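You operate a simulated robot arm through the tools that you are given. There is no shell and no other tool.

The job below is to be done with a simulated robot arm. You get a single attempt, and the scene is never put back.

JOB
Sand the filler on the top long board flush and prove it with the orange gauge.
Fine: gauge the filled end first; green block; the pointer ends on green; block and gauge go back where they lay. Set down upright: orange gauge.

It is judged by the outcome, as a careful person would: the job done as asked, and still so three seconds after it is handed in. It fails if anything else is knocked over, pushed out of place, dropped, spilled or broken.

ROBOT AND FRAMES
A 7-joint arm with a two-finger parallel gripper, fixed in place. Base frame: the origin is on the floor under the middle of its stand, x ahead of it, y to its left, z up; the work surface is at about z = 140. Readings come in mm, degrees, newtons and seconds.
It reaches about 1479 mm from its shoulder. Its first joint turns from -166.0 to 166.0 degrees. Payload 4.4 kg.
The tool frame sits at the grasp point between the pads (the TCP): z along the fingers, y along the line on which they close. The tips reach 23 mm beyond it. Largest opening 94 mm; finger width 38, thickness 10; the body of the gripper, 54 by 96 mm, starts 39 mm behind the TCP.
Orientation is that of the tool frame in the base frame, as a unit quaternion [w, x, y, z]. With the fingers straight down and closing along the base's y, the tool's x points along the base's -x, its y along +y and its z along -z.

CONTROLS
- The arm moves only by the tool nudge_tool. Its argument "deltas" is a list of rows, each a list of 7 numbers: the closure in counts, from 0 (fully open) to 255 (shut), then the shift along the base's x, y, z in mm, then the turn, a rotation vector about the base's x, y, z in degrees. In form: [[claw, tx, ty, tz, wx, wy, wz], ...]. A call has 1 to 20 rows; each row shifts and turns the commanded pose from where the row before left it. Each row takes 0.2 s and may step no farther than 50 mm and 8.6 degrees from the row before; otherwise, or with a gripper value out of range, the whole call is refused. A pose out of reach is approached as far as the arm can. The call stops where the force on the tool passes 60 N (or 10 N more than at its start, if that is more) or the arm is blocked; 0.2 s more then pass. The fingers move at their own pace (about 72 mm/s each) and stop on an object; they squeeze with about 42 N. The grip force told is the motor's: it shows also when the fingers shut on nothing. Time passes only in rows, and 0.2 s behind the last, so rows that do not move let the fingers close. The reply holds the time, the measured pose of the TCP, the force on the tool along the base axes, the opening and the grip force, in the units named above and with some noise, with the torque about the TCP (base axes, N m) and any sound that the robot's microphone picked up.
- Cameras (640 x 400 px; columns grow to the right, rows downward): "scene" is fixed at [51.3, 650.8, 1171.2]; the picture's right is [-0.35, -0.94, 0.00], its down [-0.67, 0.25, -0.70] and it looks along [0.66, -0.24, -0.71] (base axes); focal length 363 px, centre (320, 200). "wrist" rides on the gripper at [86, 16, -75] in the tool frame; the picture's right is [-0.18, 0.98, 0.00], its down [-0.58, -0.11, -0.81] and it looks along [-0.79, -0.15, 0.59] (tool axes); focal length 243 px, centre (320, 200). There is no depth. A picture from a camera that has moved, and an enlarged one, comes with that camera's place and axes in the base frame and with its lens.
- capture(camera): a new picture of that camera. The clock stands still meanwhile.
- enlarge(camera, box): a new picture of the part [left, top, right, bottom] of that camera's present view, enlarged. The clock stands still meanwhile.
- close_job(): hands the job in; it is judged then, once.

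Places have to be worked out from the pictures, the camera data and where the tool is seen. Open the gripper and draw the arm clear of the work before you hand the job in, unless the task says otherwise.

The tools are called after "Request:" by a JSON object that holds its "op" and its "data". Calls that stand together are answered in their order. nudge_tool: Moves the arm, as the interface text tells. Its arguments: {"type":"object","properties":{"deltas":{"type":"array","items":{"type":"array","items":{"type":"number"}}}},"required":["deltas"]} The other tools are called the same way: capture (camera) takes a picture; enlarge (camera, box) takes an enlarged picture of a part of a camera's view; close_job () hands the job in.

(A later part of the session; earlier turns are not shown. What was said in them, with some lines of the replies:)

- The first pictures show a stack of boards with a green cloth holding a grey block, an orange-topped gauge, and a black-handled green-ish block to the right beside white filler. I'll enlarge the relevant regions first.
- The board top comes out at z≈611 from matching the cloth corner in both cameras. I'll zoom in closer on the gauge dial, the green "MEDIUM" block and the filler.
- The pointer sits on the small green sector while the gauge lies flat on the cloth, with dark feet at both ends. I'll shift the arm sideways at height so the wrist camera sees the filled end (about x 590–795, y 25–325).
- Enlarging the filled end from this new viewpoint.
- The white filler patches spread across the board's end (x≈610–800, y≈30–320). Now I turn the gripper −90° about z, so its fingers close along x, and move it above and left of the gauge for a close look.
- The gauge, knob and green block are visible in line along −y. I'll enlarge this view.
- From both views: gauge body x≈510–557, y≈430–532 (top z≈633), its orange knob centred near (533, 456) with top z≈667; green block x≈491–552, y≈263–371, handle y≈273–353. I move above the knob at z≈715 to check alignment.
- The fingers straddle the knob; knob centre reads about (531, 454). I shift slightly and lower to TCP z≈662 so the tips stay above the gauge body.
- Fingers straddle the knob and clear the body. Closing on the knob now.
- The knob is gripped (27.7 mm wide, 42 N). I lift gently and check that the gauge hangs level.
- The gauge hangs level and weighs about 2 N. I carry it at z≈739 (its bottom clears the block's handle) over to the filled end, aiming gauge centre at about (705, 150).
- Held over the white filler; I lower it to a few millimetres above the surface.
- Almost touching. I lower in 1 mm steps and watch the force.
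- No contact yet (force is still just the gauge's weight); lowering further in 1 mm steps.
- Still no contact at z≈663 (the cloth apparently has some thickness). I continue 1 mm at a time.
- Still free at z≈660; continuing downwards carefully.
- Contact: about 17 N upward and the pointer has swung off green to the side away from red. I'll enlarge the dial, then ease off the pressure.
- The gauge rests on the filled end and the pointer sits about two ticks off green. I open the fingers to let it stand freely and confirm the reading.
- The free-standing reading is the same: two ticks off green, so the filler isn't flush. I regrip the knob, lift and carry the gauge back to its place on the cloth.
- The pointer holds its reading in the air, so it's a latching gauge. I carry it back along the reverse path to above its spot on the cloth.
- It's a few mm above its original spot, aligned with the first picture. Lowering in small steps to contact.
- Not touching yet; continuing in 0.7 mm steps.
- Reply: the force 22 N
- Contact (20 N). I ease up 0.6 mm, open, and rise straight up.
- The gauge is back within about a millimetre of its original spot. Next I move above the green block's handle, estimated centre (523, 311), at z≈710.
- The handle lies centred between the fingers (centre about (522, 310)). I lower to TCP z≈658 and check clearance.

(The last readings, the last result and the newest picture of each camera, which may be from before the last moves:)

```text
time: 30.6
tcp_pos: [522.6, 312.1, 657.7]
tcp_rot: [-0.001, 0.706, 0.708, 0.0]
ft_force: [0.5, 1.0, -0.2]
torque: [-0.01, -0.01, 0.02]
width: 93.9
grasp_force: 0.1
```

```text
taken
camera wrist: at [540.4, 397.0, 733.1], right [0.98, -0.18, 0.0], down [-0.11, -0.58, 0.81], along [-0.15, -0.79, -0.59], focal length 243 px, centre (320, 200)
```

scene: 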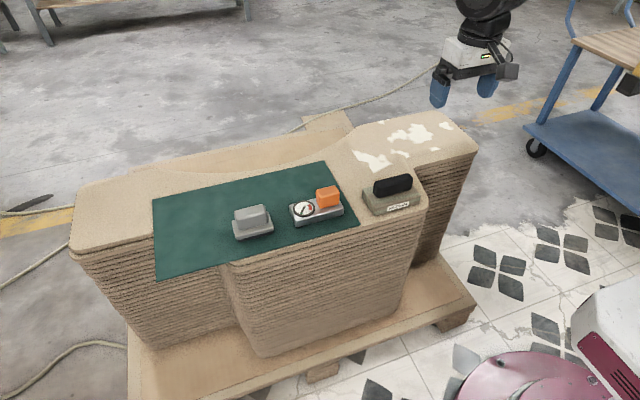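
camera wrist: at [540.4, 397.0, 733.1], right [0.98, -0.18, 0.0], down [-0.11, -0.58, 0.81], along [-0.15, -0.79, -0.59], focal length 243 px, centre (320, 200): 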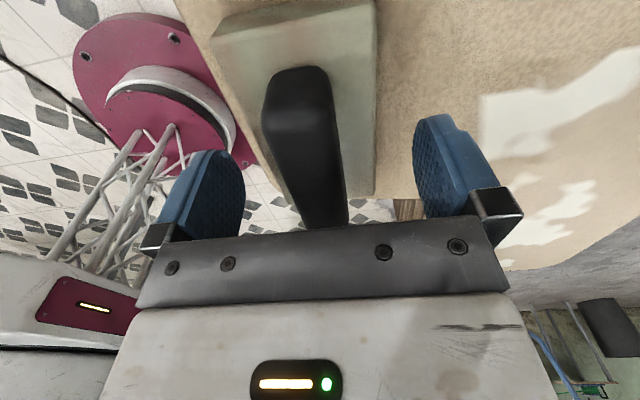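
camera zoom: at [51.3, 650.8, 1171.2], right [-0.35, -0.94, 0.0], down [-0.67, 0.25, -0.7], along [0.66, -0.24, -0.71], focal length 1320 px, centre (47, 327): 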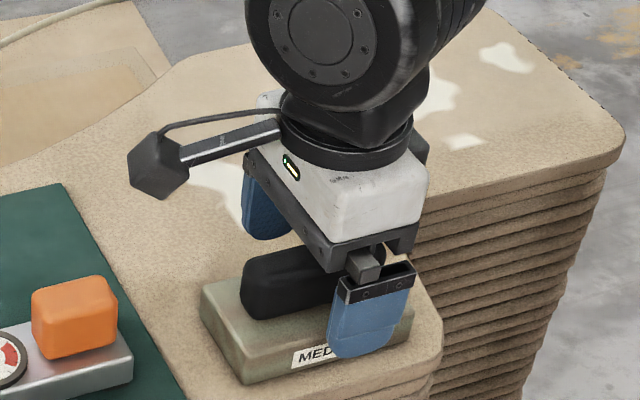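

Straddled with tips a few mm above the block's base (handle top ≈659). Closing on the handle.

Request:
{"op": "nudge_tool", "data": {"deltas": [[255, 0, 0, -1.5, 0, 0, 0], [255, 0, 0, 0, 0, 0, 0], [255, 0, 0, 0, 0, 0, 0], [255, 0, 0, 0, 0, 0, 0], [255, 0, 0, 0, 0, 0, 0]]}}

Request:
{"op": "nudge_tool", "data": {"deltas": [[255, 0, 0, 5, 0, 0, 0], [255, 0, 0, 10, 0, 0, 0], [255, 0, 0, 25, 0, 0, 0], [255, 0, 0, 25, 0, 0, 0], [255, 0, 0, 0, 0, 0, 0]]}}

Request:
{"op": "enlarge", "data": {"camera": "scene", "box": [340, 110, 450, 220]}}

Request:
{"op": "capture", "data": {"camera": "wrist"}}

```text
time: 31.8
tcp_pos: [522.6, 311.5, 656.4]
tcp_rot: [0.0, 0.708, 0.707, 0.0]
ft_force: [0.7, 0.5, 0.6]
torque: [-0.01, 0.02, 0.0]
width: 25.4
grasp_force: 41.9
```

```text
time: 33.0
tcp_pos: [522.5, 309.9, 720.7]
tcp_rot: [0.0, 0.707, 0.707, 0.0]
ft_force: [-1.2, -0.4, -2.2]
torque: [0.0, -0.02, -0.01]
width: 25.3
grasp_force: 41.8
```

```text
3.64 times, centred on (395, 165) of scene
camera zoom: at [51.3, 650.8, 1171.2], right [-0.35, -0.94, 0.0], down [-0.67, 0.25, -0.7], along [0.66, -0.24, -0.71], focal length 1320 px, centre (47, 327)
```

zoom: 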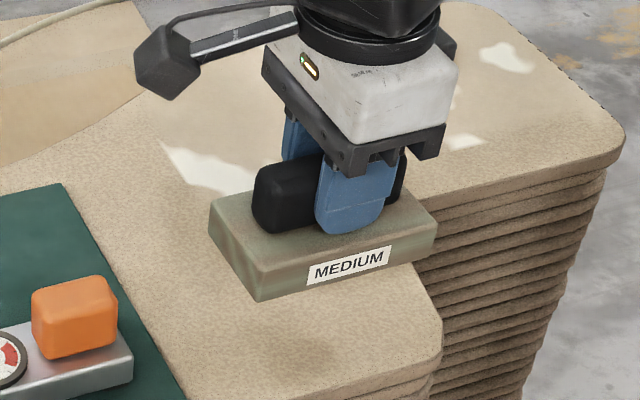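

```text
taken
camera wrist: at [540.0, 396.7, 796.8], right [0.98, -0.18, 0.0], down [-0.11, -0.58, 0.81], along [-0.15, -0.79, -0.59], focal length 243 px, centre (320, 200)
```

wrist: 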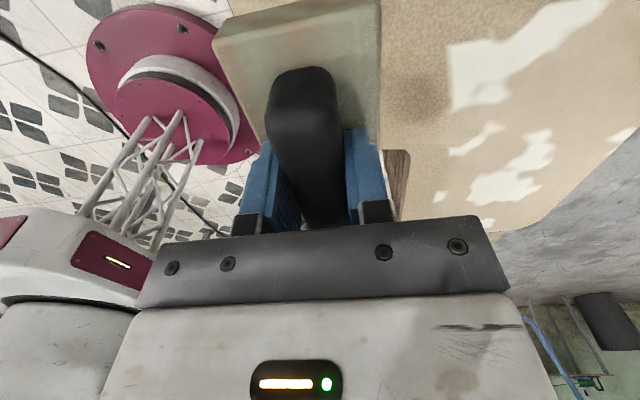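

The block is held level (25 mm grip, ~2.5 N). I carry it over the filled end to about (705, 172), staying well above the board.

Request:
{"op": "nudge_tool", "data": {"deltas": [[255, 15, -10, 0, 0, 0, 0], [255, 30, -22, 0, 0, 0, 0], [255, 32, -24, 0, 0, 0, 0], [255, 32, -24, 0, 0, 0, 0], [255, 32, -24, 0, 0, 0, 0], [255, 28, -22, 0, 0, 0, 0], [255, 13.5, -12.6, -10, 0, 0, 0], [255, 0, 0, -25, 0, 0, 0], [255, 0, 0, -17, 0, 0, 0], [255, 0, 0, -6, 0, 0, 0], [255, 0, 0, 0, 0, 0, 0]]}}

Request:
{"op": "enlarge", "data": {"camera": "scene", "box": [340, 80, 480, 180]}}

Request:
{"op": "capture", "data": {"camera": "wrist"}}

```text
time: 35.4
tcp_pos: [703.5, 172.7, 663.9]
tcp_rot: [-0.001, 0.707, 0.707, 0.0]
ft_force: [-0.5, 0.3, -1.0]
torque: [-0.01, -0.01, -0.01]
width: 25.5
grasp_force: 41.6
```

```text
4.00 times, centred on (410, 130) of scene
camera zoom: at [51.3, 650.8, 1171.2], right [-0.35, -0.94, 0.0], down [-0.67, 0.25, -0.7], along [0.66, -0.24, -0.71], focal length 1452 px, centre (-40, 480)
```

zoom: 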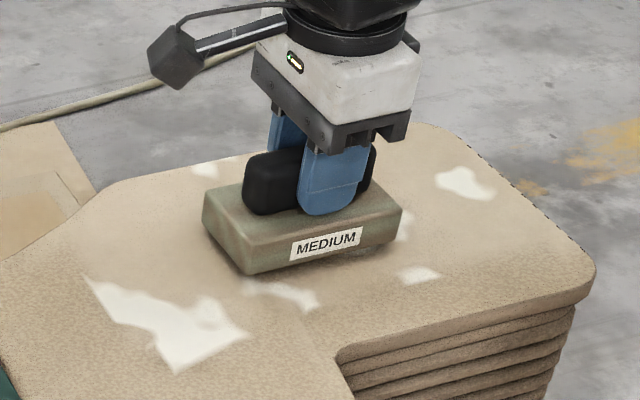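

```text
taken
camera wrist: at [722.5, 258.9, 738.9], right [0.98, -0.18, 0.0], down [-0.11, -0.58, 0.81], along [-0.15, -0.79, -0.59], focal length 243 px, centre (320, 200)
```

wrist: 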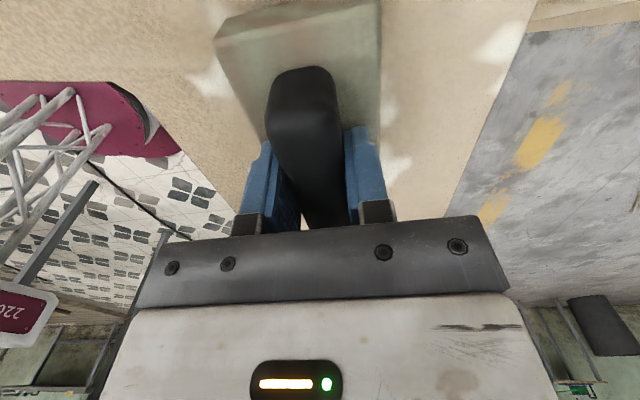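

Hovering ~7 mm above the filler. Lowering to find contact in small steps.

Request:
{"op": "nudge_tool", "data": {"deltas": [[255, 0, 0, -3, 0, 0, 0], [255, 0, 0, -2, 0, 0, 0], [255, 0, 0, 0, 0, 0, 0]]}}

Request:
{"op": "nudge_tool", "data": {"deltas": [[255, 0, 0, -0.7, 0, 0, 0], [255, 0, 0, 0, 0, 0, 0]]}}

Request:
{"op": "nudge_tool", "data": {"deltas": [[255, 0, 0, -0.7, 0, 0, 0], [255, 0, 0, 0, 0, 0, 0]]}}

```text
time: 36.2
tcp_pos: [704.3, 172.2, 657.7]
tcp_rot: [0.0, 0.708, 0.707, 0.001]
ft_force: [-0.9, -0.4, -1.0]
torque: [-0.01, -0.04, 0.04]
width: 25.8
grasp_force: 42.1
```

```text
time: 36.8
tcp_pos: [703.8, 173.6, 657.8]
tcp_rot: [0.0, 0.707, 0.707, 0.0]
ft_force: [-0.3, 0.0, -1.1]
torque: [0.02, 0.0, -0.01]
width: 25.4
grasp_force: 41.9
```

```text
time: 37.4
tcp_pos: [704.4, 171.9, 656.6]
tcp_rot: [0.0, 0.707, 0.707, -0.001]
ft_force: [-0.4, -1.0, -1.2]
torque: [-0.01, 0.02, 0.0]
width: 25.5
grasp_force: 42.6
```

No contact at command z 657.1; continuing.

Request:
{"op": "nudge_tool", "data": {"deltas": [[255, 0, 0, -0.6, 0, 0, 0], [255, 0, 0, 0, 0, 0, 0]]}}

Request:
{"op": "nudge_tool", "data": {"deltas": [[255, 0, 0, -0.5, 0, 0, 0], [255, 0, 0, 0, 0, 0, 0]]}}

```text
time: 38.0
tcp_pos: [704.0, 173.6, 656.6]
tcp_rot: [0.0, 0.707, 0.708, 0.0]
ft_force: [0.0, -0.3, -1.6]
torque: [-0.04, 0.0, -0.02]
width: 25.5
grasp_force: 41.6
```

```text
time: 38.6
tcp_pos: [703.8, 172.5, 656.4]
tcp_rot: [0.0, 0.706, 0.708, 0.0]
ft_force: [-3.8, -1.7, 8.8]
torque: [-0.1, 0.15, 0.02]
width: 25.6
grasp_force: 42.1
```

Contact at command z≈656.4; now pressing about 10 N. I make one out-and-back stroke along x in the middle lane and watch the forces.

Request:
{"op": "nudge_tool", "data": {"deltas": [[255, 21, 0, 0, 0, 0, 0], [255, 21, 0, 0, 0, 0, 0], [255, 21, 0, 0, 0, 0, 0], [255, -21, 0, 0, 0, 0, 0], [255, -21, 0, 0, 0, 0, 0], [255, -21, 0, 0, 0, 0, 0], [255, -17, 0, 0, 0, 0, 0], [255, -17, 0, 0, 0, 0, 0], [255, -16, 0, 0, 0, 0, 0], [255, 25, 0, 0, 0, 0, 0], [255, 25, 0, 0, 0, 0, 0]]}}

Request:
{"op": "enlarge", "data": {"camera": "scene", "box": [340, 80, 480, 180]}}

```text
time: 40.9
tcp_pos: [679.2, 171.7, 656.4]
tcp_rot: [-0.001, 0.708, 0.707, -0.001]
ft_force: [-2.0, -0.6, 10.3]
torque: [-0.09, -0.24, 0.04]
width: 25.7
grasp_force: 42.5
stopped in row 11: the force on the tool passed its limit at 62 N (the readings are from after the stop); the commanded pose is now the measured one
```

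```text
4.00 times, centred on (410, 130) of scene
camera zoom: at [51.3, 650.8, 1171.2], right [-0.35, -0.94, 0.0], down [-0.67, 0.25, -0.7], along [0.66, -0.24, -0.71], focal length 1452 px, centre (-40, 480)
```

zoom: 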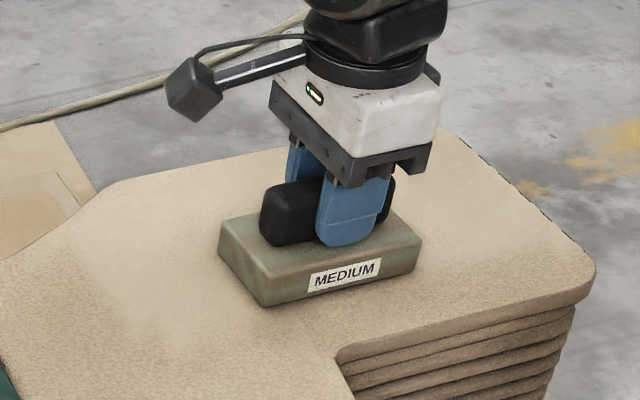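

All the white patches have vanished after this short pass (a brief 62 N peak stopped the last row). I stop sanding here, lift the block off, and check the surface before gauging.

Request:
{"op": "nudge_tool", "data": {"deltas": [[255, 0, 0, 5, 0, 0, 0], [255, 0, 0, 15, 0, 0, 0], [255, 0, 0, 25, 0, 0, 0], [255, 0, 0, 20, 0, 0, 0], [255, 0, 0, 0, 0, 0, 0]]}}

Request:
{"op": "enlarge", "data": {"camera": "scene", "box": [330, 80, 490, 220]}}

Request:
{"op": "capture", "data": {"camera": "wrist"}}

```text
time: 42.1
tcp_pos: [678.5, 172.3, 719.1]
tcp_rot: [-0.001, 0.707, 0.707, -0.001]
ft_force: [-0.8, 0.8, -2.2]
torque: [0.02, -0.02, -0.03]
width: 25.5
grasp_force: 41.6
```

```text
2.86 times, centred on (410, 150) of scene
camera zoom: at [51.3, 650.8, 1171.2], right [-0.35, -0.94, 0.0], down [-0.67, 0.25, -0.7], along [0.66, -0.24, -0.71], focal length 1037 px, centre (63, 343)
```

zoom: 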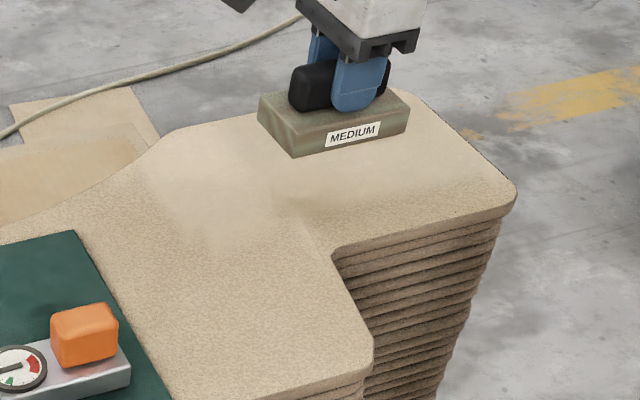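

```text
taken
camera wrist: at [697.7, 258.6, 795.8], right [0.98, -0.18, 0.0], down [-0.11, -0.58, 0.81], along [-0.15, -0.79, -0.59], focal length 243 px, centre (320, 200)
```

wrist: 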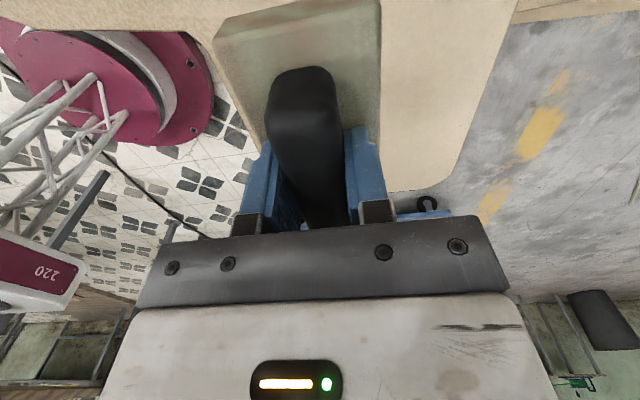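

The white is gone over the whole end, and the block sits unchanged in the grip. I return the block above its original place (522.5, 310.6).

Request:
{"op": "nudge_tool", "data": {"deltas": [[255, -13, 12, 0, 0, 0, 0], [255, -28, 25, 0, 0, 0, 0], [255, -30, 26, 0, 0, 0, 0], [255, -30, 26, 0, 0, 0, 0], [255, -28, 25, 0, 0, 0, 0], [255, -18, 15, 0, 0, 0, 0], [255, -9.3, 9.6, 0, 0, 0, 0], [255, 0, 0, -15, 0, 0, 0], [255, 0, 0, -25, 0, 0, 0], [255, 0, 0, -15, 0, 0, 0], [255, 0, 0, 0, 0, 0, 0], [255, 0, 0, 0, 0, 0, 0]]}}

Request:
{"op": "enlarge", "data": {"camera": "scene", "box": [350, 165, 440, 220]}}

```text
time: 44.7
tcp_pos: [523.0, 310.8, 666.4]
tcp_rot: [-0.002, 0.706, 0.708, -0.001]
ft_force: [-0.1, -0.2, -1.5]
torque: [0.04, -0.02, 0.0]
width: 25.8
grasp_force: 41.7
```

```text
7.11 times, centred on (395, 192) of scene
camera zoom: at [51.3, 650.8, 1171.2], right [-0.35, -0.94, 0.0], down [-0.67, 0.25, -0.7], along [0.66, -0.24, -0.71], focal length 2581 px, centre (-213, 253)
```

zoom: 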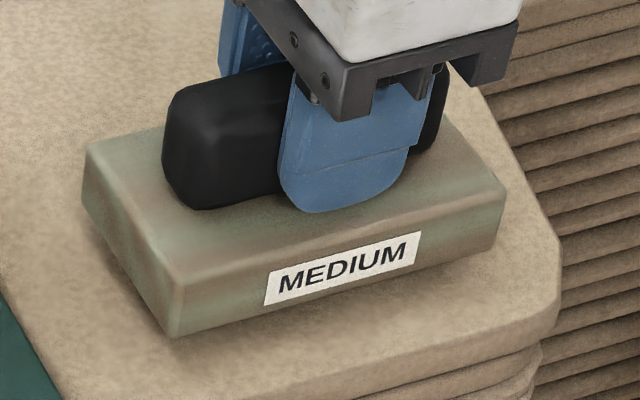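

The block is right above its original place, about 10 mm up. Lowering with contact watching.

Request:
{"op": "nudge_tool", "data": {"deltas": [[255, 0, 0, -5, 0, 0, 0], [255, 0, 0, -2.5, 0, 0, 0], [255, 0, 0, 0, 0, 0, 0]]}}

Request:
{"op": "nudge_tool", "data": {"deltas": [[255, 0, 0, -0.7, 0, 0, 0], [255, 0, 0, 0, 0, 0, 0]]}}

Request:
{"op": "nudge_tool", "data": {"deltas": [[255, 0, 0, -0.6, 0, 0, 0], [255, 0, 0, 0, 0, 0, 0]]}}

```text
time: 45.5
tcp_pos: [524.0, 310.1, 658.2]
tcp_rot: [-0.001, 0.708, 0.706, -0.001]
ft_force: [0.4, -0.5, -1.7]
torque: [0.01, 0.03, -0.01]
width: 25.7
grasp_force: 41.8
```

```text
time: 46.1
tcp_pos: [522.9, 310.5, 657.0]
tcp_rot: [-0.001, 0.708, 0.706, -0.001]
ft_force: [0.8, -0.1, -1.7]
torque: [0.04, -0.02, -0.02]
width: 25.7
grasp_force: 42.6
```

```text
time: 46.7
tcp_pos: [524.3, 310.8, 655.4]
tcp_rot: [0.0, 0.707, 0.707, 0.0]
ft_force: [0.4, -0.6, -1.8]
torque: [-0.03, 0.01, 0.01]
width: 25.5
grasp_force: 42.0
```

Still only the weight on the sensor; a little further.

Request:
{"op": "nudge_tool", "data": {"deltas": [[255, 0, 0, -0.6, 0, 0, 0], [255, 0, 0, 0, 0, 0, 0]]}}

Request:
{"op": "nudge_tool", "data": {"deltas": [[255, 0, 0, -0.6, 0, 0, 0], [255, 0, 0, 0, 0, 0, 0]]}}

```text
time: 47.3
tcp_pos: [522.8, 309.6, 656.1]
tcp_rot: [-0.001, 0.708, 0.707, -0.001]
ft_force: [-0.8, 0.1, -0.8]
torque: [0.03, -0.04, 0.05]
width: 25.6
grasp_force: 42.5
```

```text
time: 47.9
tcp_pos: [522.7, 309.9, 656.1]
tcp_rot: [-0.001, 0.707, 0.707, -0.001]
ft_force: [-9.2, -4.2, 23.4]
torque: [-0.28, 0.03, -0.07]
width: 25.6
grasp_force: 41.8
```

Block is on the board. I ease up slightly, open the gripper and rise straight up.

Request:
{"op": "nudge_tool", "data": {"deltas": [[255, 0, 0, 0.6, 0, 0, 0], [200, 0, 0, 0, 0, 0, 0], [130, 0, 0, 0, 0, 0, 0], [60, 0, 0, 0, 0, 0, 0], [0, 0, 0, 0, 0, 0, 0], [0, 0, 0, 15, 0, 0, 0], [0, 0, 0, 30, 0, 0, 0], [0, 0, 0, 43, 0, 0, 0], [0, 0, 0, 0, 0, 0, 0]]}}

Request:
{"op": "enlarge", "data": {"camera": "scene", "box": [350, 165, 440, 220]}}

```text
time: 49.9
tcp_pos: [524.6, 311.2, 745.2]
tcp_rot: [-0.001, 0.707, 0.707, -0.001]
ft_force: [-0.1, -0.2, -0.1]
torque: [-0.01, 0.0, 0.0]
width: 94.0
grasp_force: 0.0
```

```text
7.11 times, centred on (395, 192) of scene
camera zoom: at [51.3, 650.8, 1171.2], right [-0.35, -0.94, 0.0], down [-0.67, 0.25, -0.7], along [0.66, -0.24, -0.71], focal length 2581 px, centre (-213, 253)
```

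zoom: 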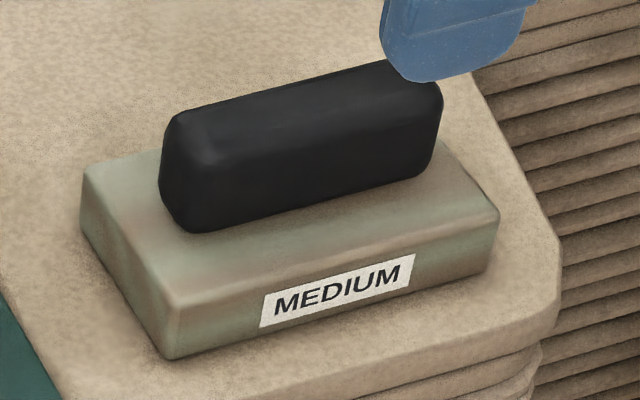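

The block is back on its spot (about 3 mm off in x, which I can trim afterwards). Now I fetch the gauge: moving above its knob at about (531, 454.5).

Request:
{"op": "nudge_tool", "data": {"deltas": [[0, 2, 36, 0, 0, 0, 0], [0, 2, 36, 0, 0, 0, 0], [0, 2, 36, 0, 0, 0, 0], [0, 1.5, 36.2, 0, 0, 0, 0], [0, 0, 0, -25, 0, 0, 0], [0, 0, 0, -15, 0, 0, 0], [0, 0, 0, 0, 0, 0, 0], [0, 0, 0, 0, 0, 0, 0]]}}

Request:
{"op": "capture", "data": {"camera": "wrist"}}

Request:
{"op": "enlarge", "data": {"camera": "scene", "box": [270, 140, 370, 230]}}

```text
time: 51.7
tcp_pos: [528.9, 455.8, 705.3]
tcp_rot: [0.0, 0.707, 0.707, -0.001]
ft_force: [-0.9, -0.5, 1.1]
torque: [0.0, -0.01, 0.0]
width: 94.2
grasp_force: 0.0
```

```text
taken
camera wrist: at [548.5, 541.4, 779.3], right [0.98, -0.18, 0.0], down [-0.11, -0.58, 0.81], along [-0.15, -0.79, -0.59], focal length 243 px, centre (320, 200)
```

wrist: 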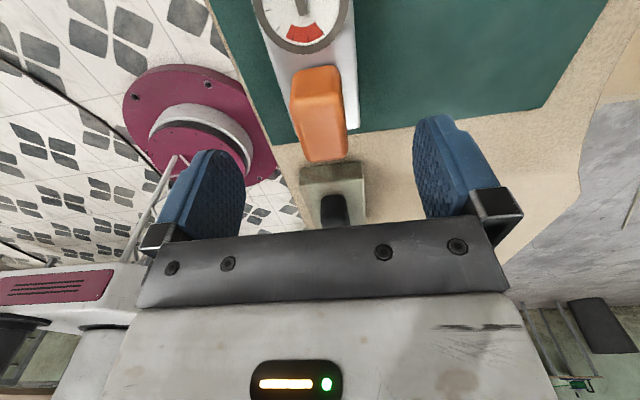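

```text
4.44 times, centred on (320, 185) of scene
camera zoom: at [51.3, 650.8, 1171.2], right [-0.35, -0.94, 0.0], down [-0.67, 0.25, -0.7], along [0.66, -0.24, -0.71], focal length 1613 px, centre (320, 267)
```

zoom: 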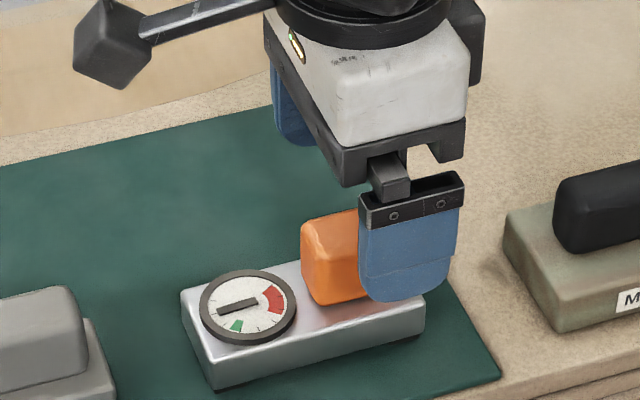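

Fingers straddle the knob again. I lower to z≈665 and close.

Request:
{"op": "nudge_tool", "data": {"deltas": [[0, 0, 0, -20, 0, 0, 0], [0, 0, 0, -14, 0, 0, 0], [0, 0, 0, -5.5, 0, 0, 0], [0, 0, 0, 0, 0, 0, 0], [255, 0, 0, 0, 0, 0, 0], [255, 0, 0, 0, 0, 0, 0], [255, 0, 0, 0, 0, 0, 0], [255, 0, 0, 0, 0, 0, 0], [255, 0, 0, 0, 0, 0, 0]]}}

Request:
{"op": "enlarge", "data": {"camera": "scene", "box": [280, 175, 350, 235]}}

```text
time: 53.7
tcp_pos: [531.8, 454.8, 664.1]
tcp_rot: [0.0, 0.707, 0.707, 0.0]
ft_force: [0.7, -1.3, -0.2]
torque: [-0.03, -0.06, -0.04]
width: 27.5
grasp_force: 41.8
```

```text
6.67 times, centred on (315, 205) of scene
camera zoom: at [51.3, 650.8, 1171.2], right [-0.35, -0.94, 0.0], down [-0.67, 0.25, -0.7], along [0.66, -0.24, -0.71], focal length 2420 px, centre (353, 167)
```

zoom: 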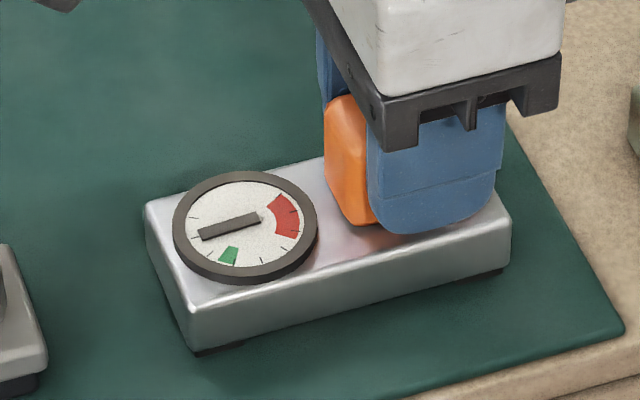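

The knob is gripped with the gauge unmoved. I lift to the same carry height and move to the same measuring spot on the filled end.

Request:
{"op": "nudge_tool", "data": {"deltas": [[255, 0, 0, 8, 0, 0, 0], [255, 0, 0, 15, 0, 0, 0], [255, 0, 0, 25, 0, 0, 0], [255, 0, 0, 27, 0, 0, 0], [255, 10, -18, 0, 0, 0, 0], [255, 19, -36, 0, 0, 0, 0], [255, 19, -37, 0, 0, 0, 0], [255, 19, -37, 0, 0, 0, 0], [255, 19, -37, 0, 0, 0, 0], [255, 19, -37, 0, 0, 0, 0], [255, 19, -37, 0, 0, 0, 0], [255, 19, -37, 0, 0, 0, 0], [255, 19, -37, 0, 0, 0, 0], [255, 11, -18, 0, 0, 0, 0], [255, 0, 0, 0, 0, 0, 0]]}}

Request:
{"op": "nudge_tool", "data": {"deltas": [[255, 0, 0, -20, 0, 0, 0], [255, 0, 0, -25, 0, 0, 0], [255, 0, 0, -18, 0, 0, 0], [255, 0, 0, -8, 0, 0, 0], [255, 0, 0, -4, 0, 0, 0], [255, 0, 0, 0, 0, 0, 0]]}}

Request:
{"op": "enlarge", "data": {"camera": "scene", "box": [370, 90, 470, 160]}}

```text
time: 56.9
tcp_pos: [704.8, 124.5, 738.5]
tcp_rot: [-0.001, 0.707, 0.707, 0.0]
ft_force: [-0.2, 0.2, -0.6]
torque: [-0.02, -0.01, 0.0]
width: 27.5
grasp_force: 42.1
```

```text
time: 58.3
tcp_pos: [705.4, 126.1, 663.8]
tcp_rot: [-0.001, 0.707, 0.707, 0.0]
ft_force: [0.1, 0.0, -2.0]
torque: [-0.07, 0.0, -0.01]
width: 27.8
grasp_force: 41.5
```

```text
5.71 times, centred on (420, 125) of scene
camera zoom: at [51.3, 650.8, 1171.2], right [-0.35, -0.94, 0.0], down [-0.67, 0.25, -0.7], along [0.66, -0.24, -0.71], focal length 2074 px, centre (-251, 629)
```

zoom: 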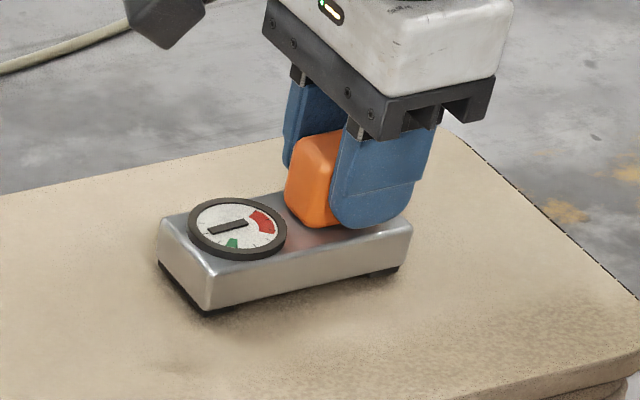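

Nearly down (about 4 mm above). Lowering in small steps until contact.

Request:
{"op": "nudge_tool", "data": {"deltas": [[255, 0, 0, -1.5, 0, 0, 0], [255, 0, 0, -1, 0, 0, 0], [255, 0, 0, 0, 0, 0, 0]]}}

Request:
{"op": "nudge_tool", "data": {"deltas": [[255, 0, 0, -0.8, 0, 0, 0], [255, 0, 0, 0, 0, 0, 0]]}}

Request:
{"op": "nudge_tool", "data": {"deltas": [[255, 0, 0, -0.6, 0, 0, 0], [255, 0, 0, 0, 0, 0, 0]]}}

```text
time: 59.1
tcp_pos: [704.7, 124.5, 661.8]
tcp_rot: [-0.001, 0.707, 0.707, 0.0]
ft_force: [-0.2, 0.3, -2.7]
torque: [-0.03, 0.01, 0.0]
width: 27.5
grasp_force: 41.9
```

```text
time: 59.7
tcp_pos: [704.4, 123.4, 660.6]
tcp_rot: [0.0, 0.707, 0.707, -0.001]
ft_force: [-0.1, -0.2, -3.4]
torque: [-0.03, 0.01, 0.03]
width: 27.5
grasp_force: 41.7
```

```text
time: 60.3
tcp_pos: [703.9, 123.7, 660.8]
tcp_rot: [-0.001, 0.707, 0.708, -0.001]
ft_force: [0.5, -0.3, -1.2]
torque: [-0.06, 0.0, 0.0]
width: 27.6
grasp_force: 42.1
```

Request:
{"op": "nudge_tool", "data": {"deltas": [[255, 0, 0, -0.6, 0, 0, 0], [255, 0, 0, 0, 0, 0, 0]]}}

Request:
{"op": "nudge_tool", "data": {"deltas": [[255, 0, 0, -0.5, 0, 0, 0], [255, 0, 0, 0, 0, 0, 0]]}}

Request:
{"op": "enlarge", "data": {"camera": "scene", "box": [395, 120, 425, 140]}}

```text
time: 60.9
tcp_pos: [704.7, 124.5, 659.1]
tcp_rot: [-0.001, 0.707, 0.707, 0.0]
ft_force: [1.0, -0.5, -2.6]
torque: [-0.02, 0.0, -0.02]
width: 27.6
grasp_force: 42.3
```

```text
time: 61.5
tcp_pos: [704.7, 124.8, 659.0]
tcp_rot: [-0.001, 0.707, 0.708, 0.0]
ft_force: [-0.9, -1.5, -0.9]
torque: [0.06, -0.03, 0.02]
width: 27.5
grasp_force: 41.6
```

```text
16.00 times, centred on (410, 130) of scene
camera zoom: at [51.3, 650.8, 1171.2], right [-0.35, -0.94, 0.0], down [-0.67, 0.25, -0.7], along [0.66, -0.24, -0.71], focal length 5807 px, centre (-1120, 1320)
```

zoom: 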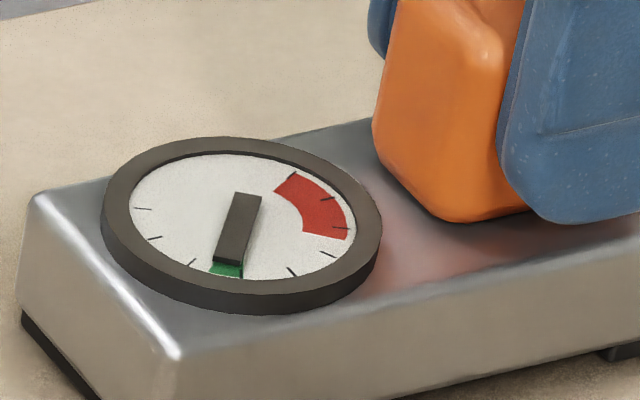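

The gauge is just touching and the pointer now stands on green. I settle it 0.4 mm and open the fingers to confirm the free-standing reading.

Request:
{"op": "nudge_tool", "data": {"deltas": [[255, 0, 0, -0.4, 0, 0, 0], [200, 0, 0, 0, 0, 0, 0], [130, 0, 0, 0, 0, 0, 0], [100, 0, 0, 0, 0, 0, 0], [100, 0, 0, 0, 0, 0, 0]]}}

Request:
{"op": "enlarge", "data": {"camera": "scene", "box": [395, 120, 425, 140]}}

Request:
{"op": "capture", "data": {"camera": "wrist"}}

```text
time: 62.7
tcp_pos: [704.5, 125.2, 658.1]
tcp_rot: [0.0, 0.707, 0.707, 0.0]
ft_force: [0.2, 0.4, 0.3]
torque: [-0.01, 0.01, -0.02]
width: 57.3
grasp_force: 0.0
```

```text
16.00 times, centred on (410, 130) of scene
camera zoom: at [51.3, 650.8, 1171.2], right [-0.35, -0.94, 0.0], down [-0.67, 0.25, -0.7], along [0.66, -0.24, -0.71], focal length 5807 px, centre (-1120, 1320)
```

zoom: 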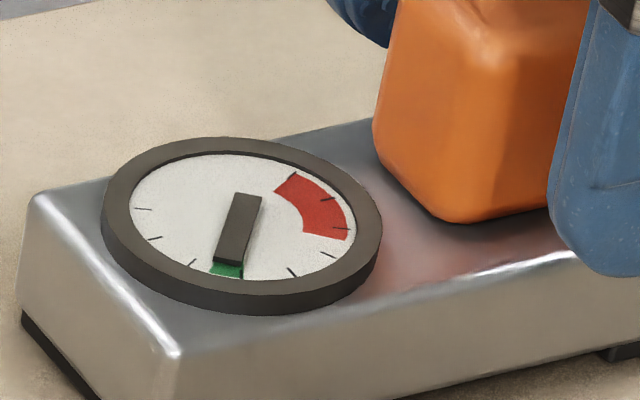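

```text
taken
camera wrist: at [722.3, 210.5, 734.7], right [0.98, -0.18, 0.0], down [-0.11, -0.58, 0.81], along [-0.15, -0.79, -0.59], focal length 243 px, centre (320, 200)
```

wrist: 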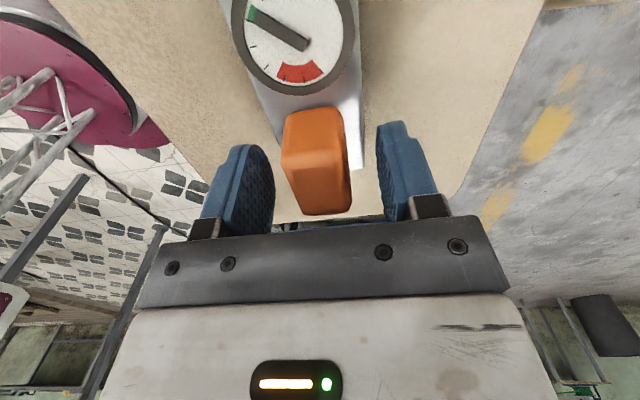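

The free-standing gauge reads green on the filled end, so it's flush. I regrip, lift and carry it back to above its place on the cloth.

Request:
{"op": "nudge_tool", "data": {"deltas": [[255, 0, 0, 0, 0, 0, 0], [255, 0, 0, 0, 0, 0, 0], [255, 0, 0, 0, 0, 0, 0], [255, 0, 0, 8, 0, 0, 0], [255, 0, 0, 20, 0, 0, 0], [255, 0, 0, 25, 0, 0, 0], [255, 0, 0, 27.4, 0, 0, 0], [255, 0, 0, 0, 0, 0, 0]]}}

Request:
{"op": "nudge_tool", "data": {"deltas": [[255, -11, 18, 0, 0, 0, 0], [255, -19, 37, 0, 0, 0, 0], [255, -19, 37, 0, 0, 0, 0], [255, -19, 37, 0, 0, 0, 0], [255, -19, 37, 0, 0, 0, 0], [255, -19, 37, 0, 0, 0, 0], [255, -19, 37, 0, 0, 0, 0], [255, -19, 37, 0, 0, 0, 0], [255, -19, 36, 0, 0, 0, 0], [255, -10, 18, 0, 0, 0, 0], [255, 0, 0, -25, 0, 0, 0], [255, 0, 0, -25, 0, 0, 0], [255, 0, 0, -15, 0, 0, 0], [255, 0, 0, -6, 0, 0, 0], [255, 0, 0, 0, 0, 0, 0]]}}

Request:
{"op": "enlarge", "data": {"camera": "scene", "box": [280, 175, 350, 235]}}

```text
time: 64.5
tcp_pos: [704.3, 124.4, 741.0]
tcp_rot: [-0.001, 0.707, 0.707, 0.0]
ft_force: [0.4, 0.4, -1.5]
torque: [-0.03, -0.02, 0.01]
width: 27.5
grasp_force: 41.9
```

```text
time: 67.7
tcp_pos: [530.1, 455.2, 669.5]
tcp_rot: [0.0, 0.707, 0.707, -0.001]
ft_force: [0.4, 0.3, -2.3]
torque: [0.0, -0.01, 0.01]
width: 28.0
grasp_force: 42.1
```

```text
6.67 times, centred on (315, 205) of scene
camera zoom: at [51.3, 650.8, 1171.2], right [-0.35, -0.94, 0.0], down [-0.67, 0.25, -0.7], along [0.66, -0.24, -0.71], focal length 2420 px, centre (353, 167)
```

zoom: 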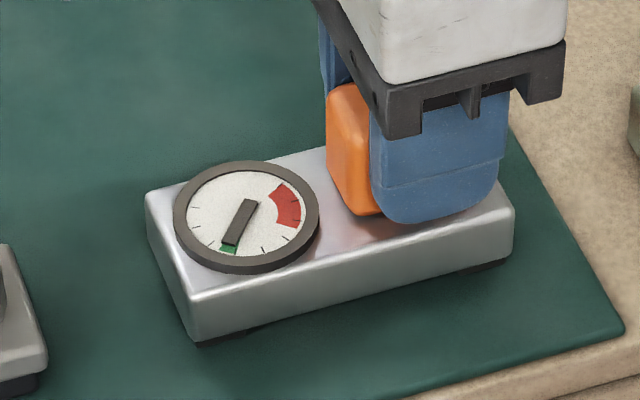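

Pointer still on green and the gauge is aligned ~4 mm above its spot. Lowering to contact.

Request:
{"op": "nudge_tool", "data": {"deltas": [[255, 0, 0, -1.5, 0, 0, 0], [255, 0, 0, -1, 0, 0, 0], [255, 0, 0, 0, 0, 0, 0]]}}

Request:
{"op": "nudge_tool", "data": {"deltas": [[255, 0, 0, -0.8, 0, 0, 0], [255, 0, 0, 0, 0, 0, 0]]}}

Request:
{"op": "nudge_tool", "data": {"deltas": [[255, 0, 0, -0.6, 0, 0, 0], [255, 0, 0, 0, 0, 0, 0]]}}

```text
time: 68.5
tcp_pos: [531.3, 454.2, 666.1]
tcp_rot: [0.0, 0.707, 0.707, 0.0]
ft_force: [-0.5, -0.5, -2.8]
torque: [-0.01, -0.02, 0.03]
width: 27.7
grasp_force: 42.0
```

```text
time: 69.1
tcp_pos: [531.1, 453.8, 666.2]
tcp_rot: [-0.001, 0.707, 0.708, -0.001]
ft_force: [-0.6, 0.9, -1.8]
torque: [-0.03, -0.03, 0.01]
width: 27.6
grasp_force: 42.0
```

```text
time: 69.7
tcp_pos: [530.8, 454.8, 664.8]
tcp_rot: [-0.001, 0.707, 0.707, -0.001]
ft_force: [0.1, 1.0, -2.5]
torque: [-0.04, -0.02, 0.0]
width: 27.7
grasp_force: 41.6
```

Still just the weight; a bit lower.

Request:
{"op": "nudge_tool", "data": {"deltas": [[255, 0, 0, -0.6, 0, 0, 0], [255, 0, 0, 0, 0, 0, 0]]}}

Request:
{"op": "nudge_tool", "data": {"deltas": [[255, 0, 0, -0.4, 0, 0, 0], [255, 0, 0, 0, 0, 0, 0]]}}

```text
time: 70.3
tcp_pos: [531.1, 454.9, 664.3]
tcp_rot: [-0.001, 0.707, 0.707, 0.0]
ft_force: [-4.3, -2.2, 6.1]
torque: [0.07, 0.01, 0.03]
width: 27.7
grasp_force: 41.7
```

```text
time: 70.9
tcp_pos: [531.1, 454.8, 665.1]
tcp_rot: [0.0, 0.707, 0.707, -0.001]
ft_force: [-13.9, -5.3, 27.7]
torque: [-0.03, 0.2, 0.13]
width: 27.5
grasp_force: 41.8
```

Contact made. I relieve the pressure, open and rise.

Request:
{"op": "nudge_tool", "data": {"deltas": [[255, 0, 0, 0.7, 0, 0, 0], [200, 0, 0, 0, 0, 0, 0], [130, 0, 0, 0, 0, 0, 0], [60, 0, 0, 0, 0, 0, 0], [0, 0, 0, 0, 0, 0, 0], [0, 0, 0, 15, 0, 0, 0], [0, 0, 0, 30, 0, 0, 0], [0, 0, 0, 35, 0, 0, 0], [0, 0, 0, 0, 0, 0, 0]]}}

Request:
{"op": "enlarge", "data": {"camera": "scene", "box": [280, 175, 350, 235]}}

Request:
{"op": "enlarge", "data": {"camera": "scene", "box": [350, 165, 440, 220]}}

```text
time: 72.9
tcp_pos: [531.4, 454.1, 744.8]
tcp_rot: [0.0, 0.707, 0.707, 0.0]
ft_force: [-0.2, 0.1, -0.4]
torque: [0.01, -0.01, 0.03]
width: 93.9
grasp_force: 0.0
```

```text
6.67 times, centred on (315, 205) of scene
camera zoom: at [51.3, 650.8, 1171.2], right [-0.35, -0.94, 0.0], down [-0.67, 0.25, -0.7], along [0.66, -0.24, -0.71], focal length 2420 px, centre (353, 167)
```

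zoom: 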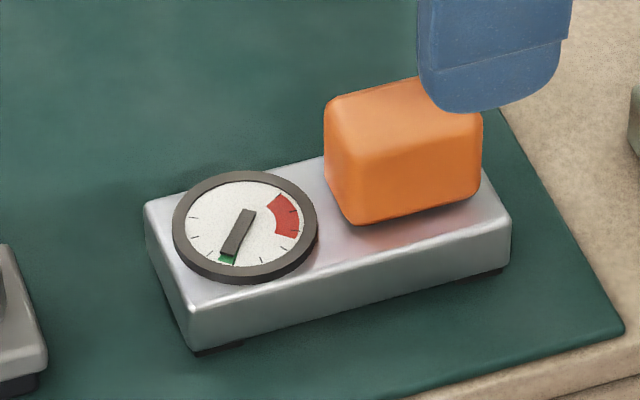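

```text
7.11 times, centred on (395, 192) of scene
camera zoom: at [51.3, 650.8, 1171.2], right [-0.35, -0.94, 0.0], down [-0.67, 0.25, -0.7], along [0.66, -0.24, -0.71], focal length 2581 px, centre (-213, 253)
```

zoom: 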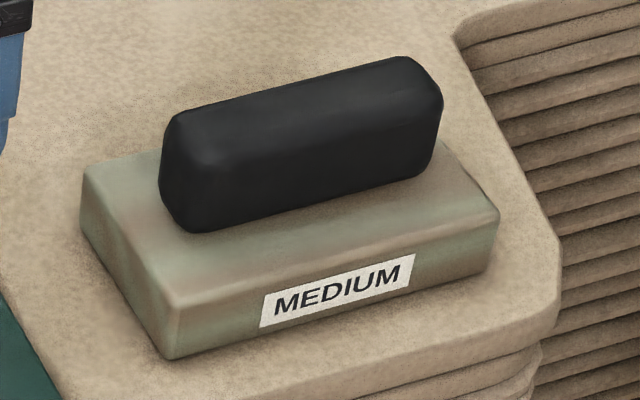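

The gauge stands upright on its spot with the pointer on green, and the block is back within ~3 mm of where it lay. I draw the arm up and clear of the work.

Request:
{"op": "nudge_tool", "data": {"deltas": [[0, 0, 0, 40, 0, 0, 0], [0, 20, 0, 40, 0, 0, 0], [0, 35, 5, 30, 0, 0, 0], [0, 35, 5, 0, 0, 0, 0], [0, 0, 0, 0, 0, 0, 0], [0, 0, 0, 0, 0, 0, 0]]}}

Request:
{"op": "capture", "data": {"camera": "scene"}}

Request:
{"op": "enlarge", "data": {"camera": "scene", "box": [220, 90, 490, 250]}}

```text
time: 74.3
tcp_pos: [619.8, 465.2, 855.6]
tcp_rot: [-0.002, 0.706, 0.708, -0.001]
ft_force: [-0.1, 0.0, -0.1]
torque: [-0.01, -0.02, -0.02]
width: 94.1
grasp_force: 0.1
```

```text
taken
```

scene: 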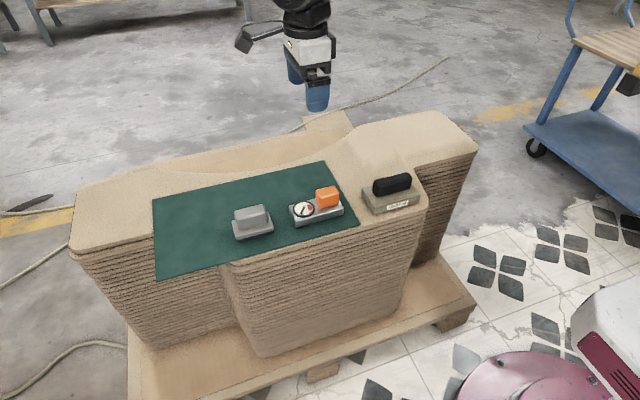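

```text
2.37 times, centred on (355, 170) of scene
camera zoom: at [51.3, 650.8, 1171.2], right [-0.35, -0.94, 0.0], down [-0.67, 0.25, -0.7], along [0.66, -0.24, -0.71], focal length 860 px, centre (237, 271)
```

zoom: 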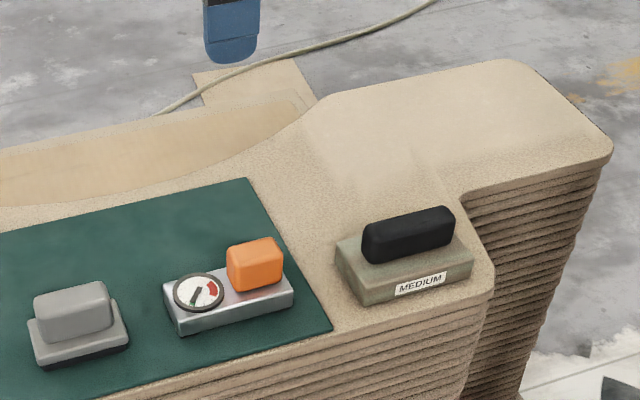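

The filler is sanded smooth, the gauge reads green and stands upright in its place, the block is back, nothing else moved, and the open gripper is well clear. Handing the job in.

Request:
{"op": "close_job", "data": {}}

```text
The job is handed in.
```

The filler on the top long board is sanded flush, and the orange gauge reads green on the filled end. I've handed the job in.

- **First gauging:** with the gauge standing freely on the filled end, the pointer sat about two ticks off green.
- **Sanding:** I used the green block (labelled "MEDIUM") for a single back-and-forth run in the middle of the filled end. The last short stroke was cut off when the force briefly reached 62 N. By then all the white patches had gone, so I stopped there.
- **Second gauging:** in the same spot, again standing freely, the pointer was on green. It was still on green after I put the gauge back.
- **Put back:** the gauge stands upright on the cloth within about 1 mm of where it lay. The block is about 3.5 mm off in x, and I left it rather than pick it up again.

Nothing else appears to have moved, and the gripper was open and clear of the work when I handed in.
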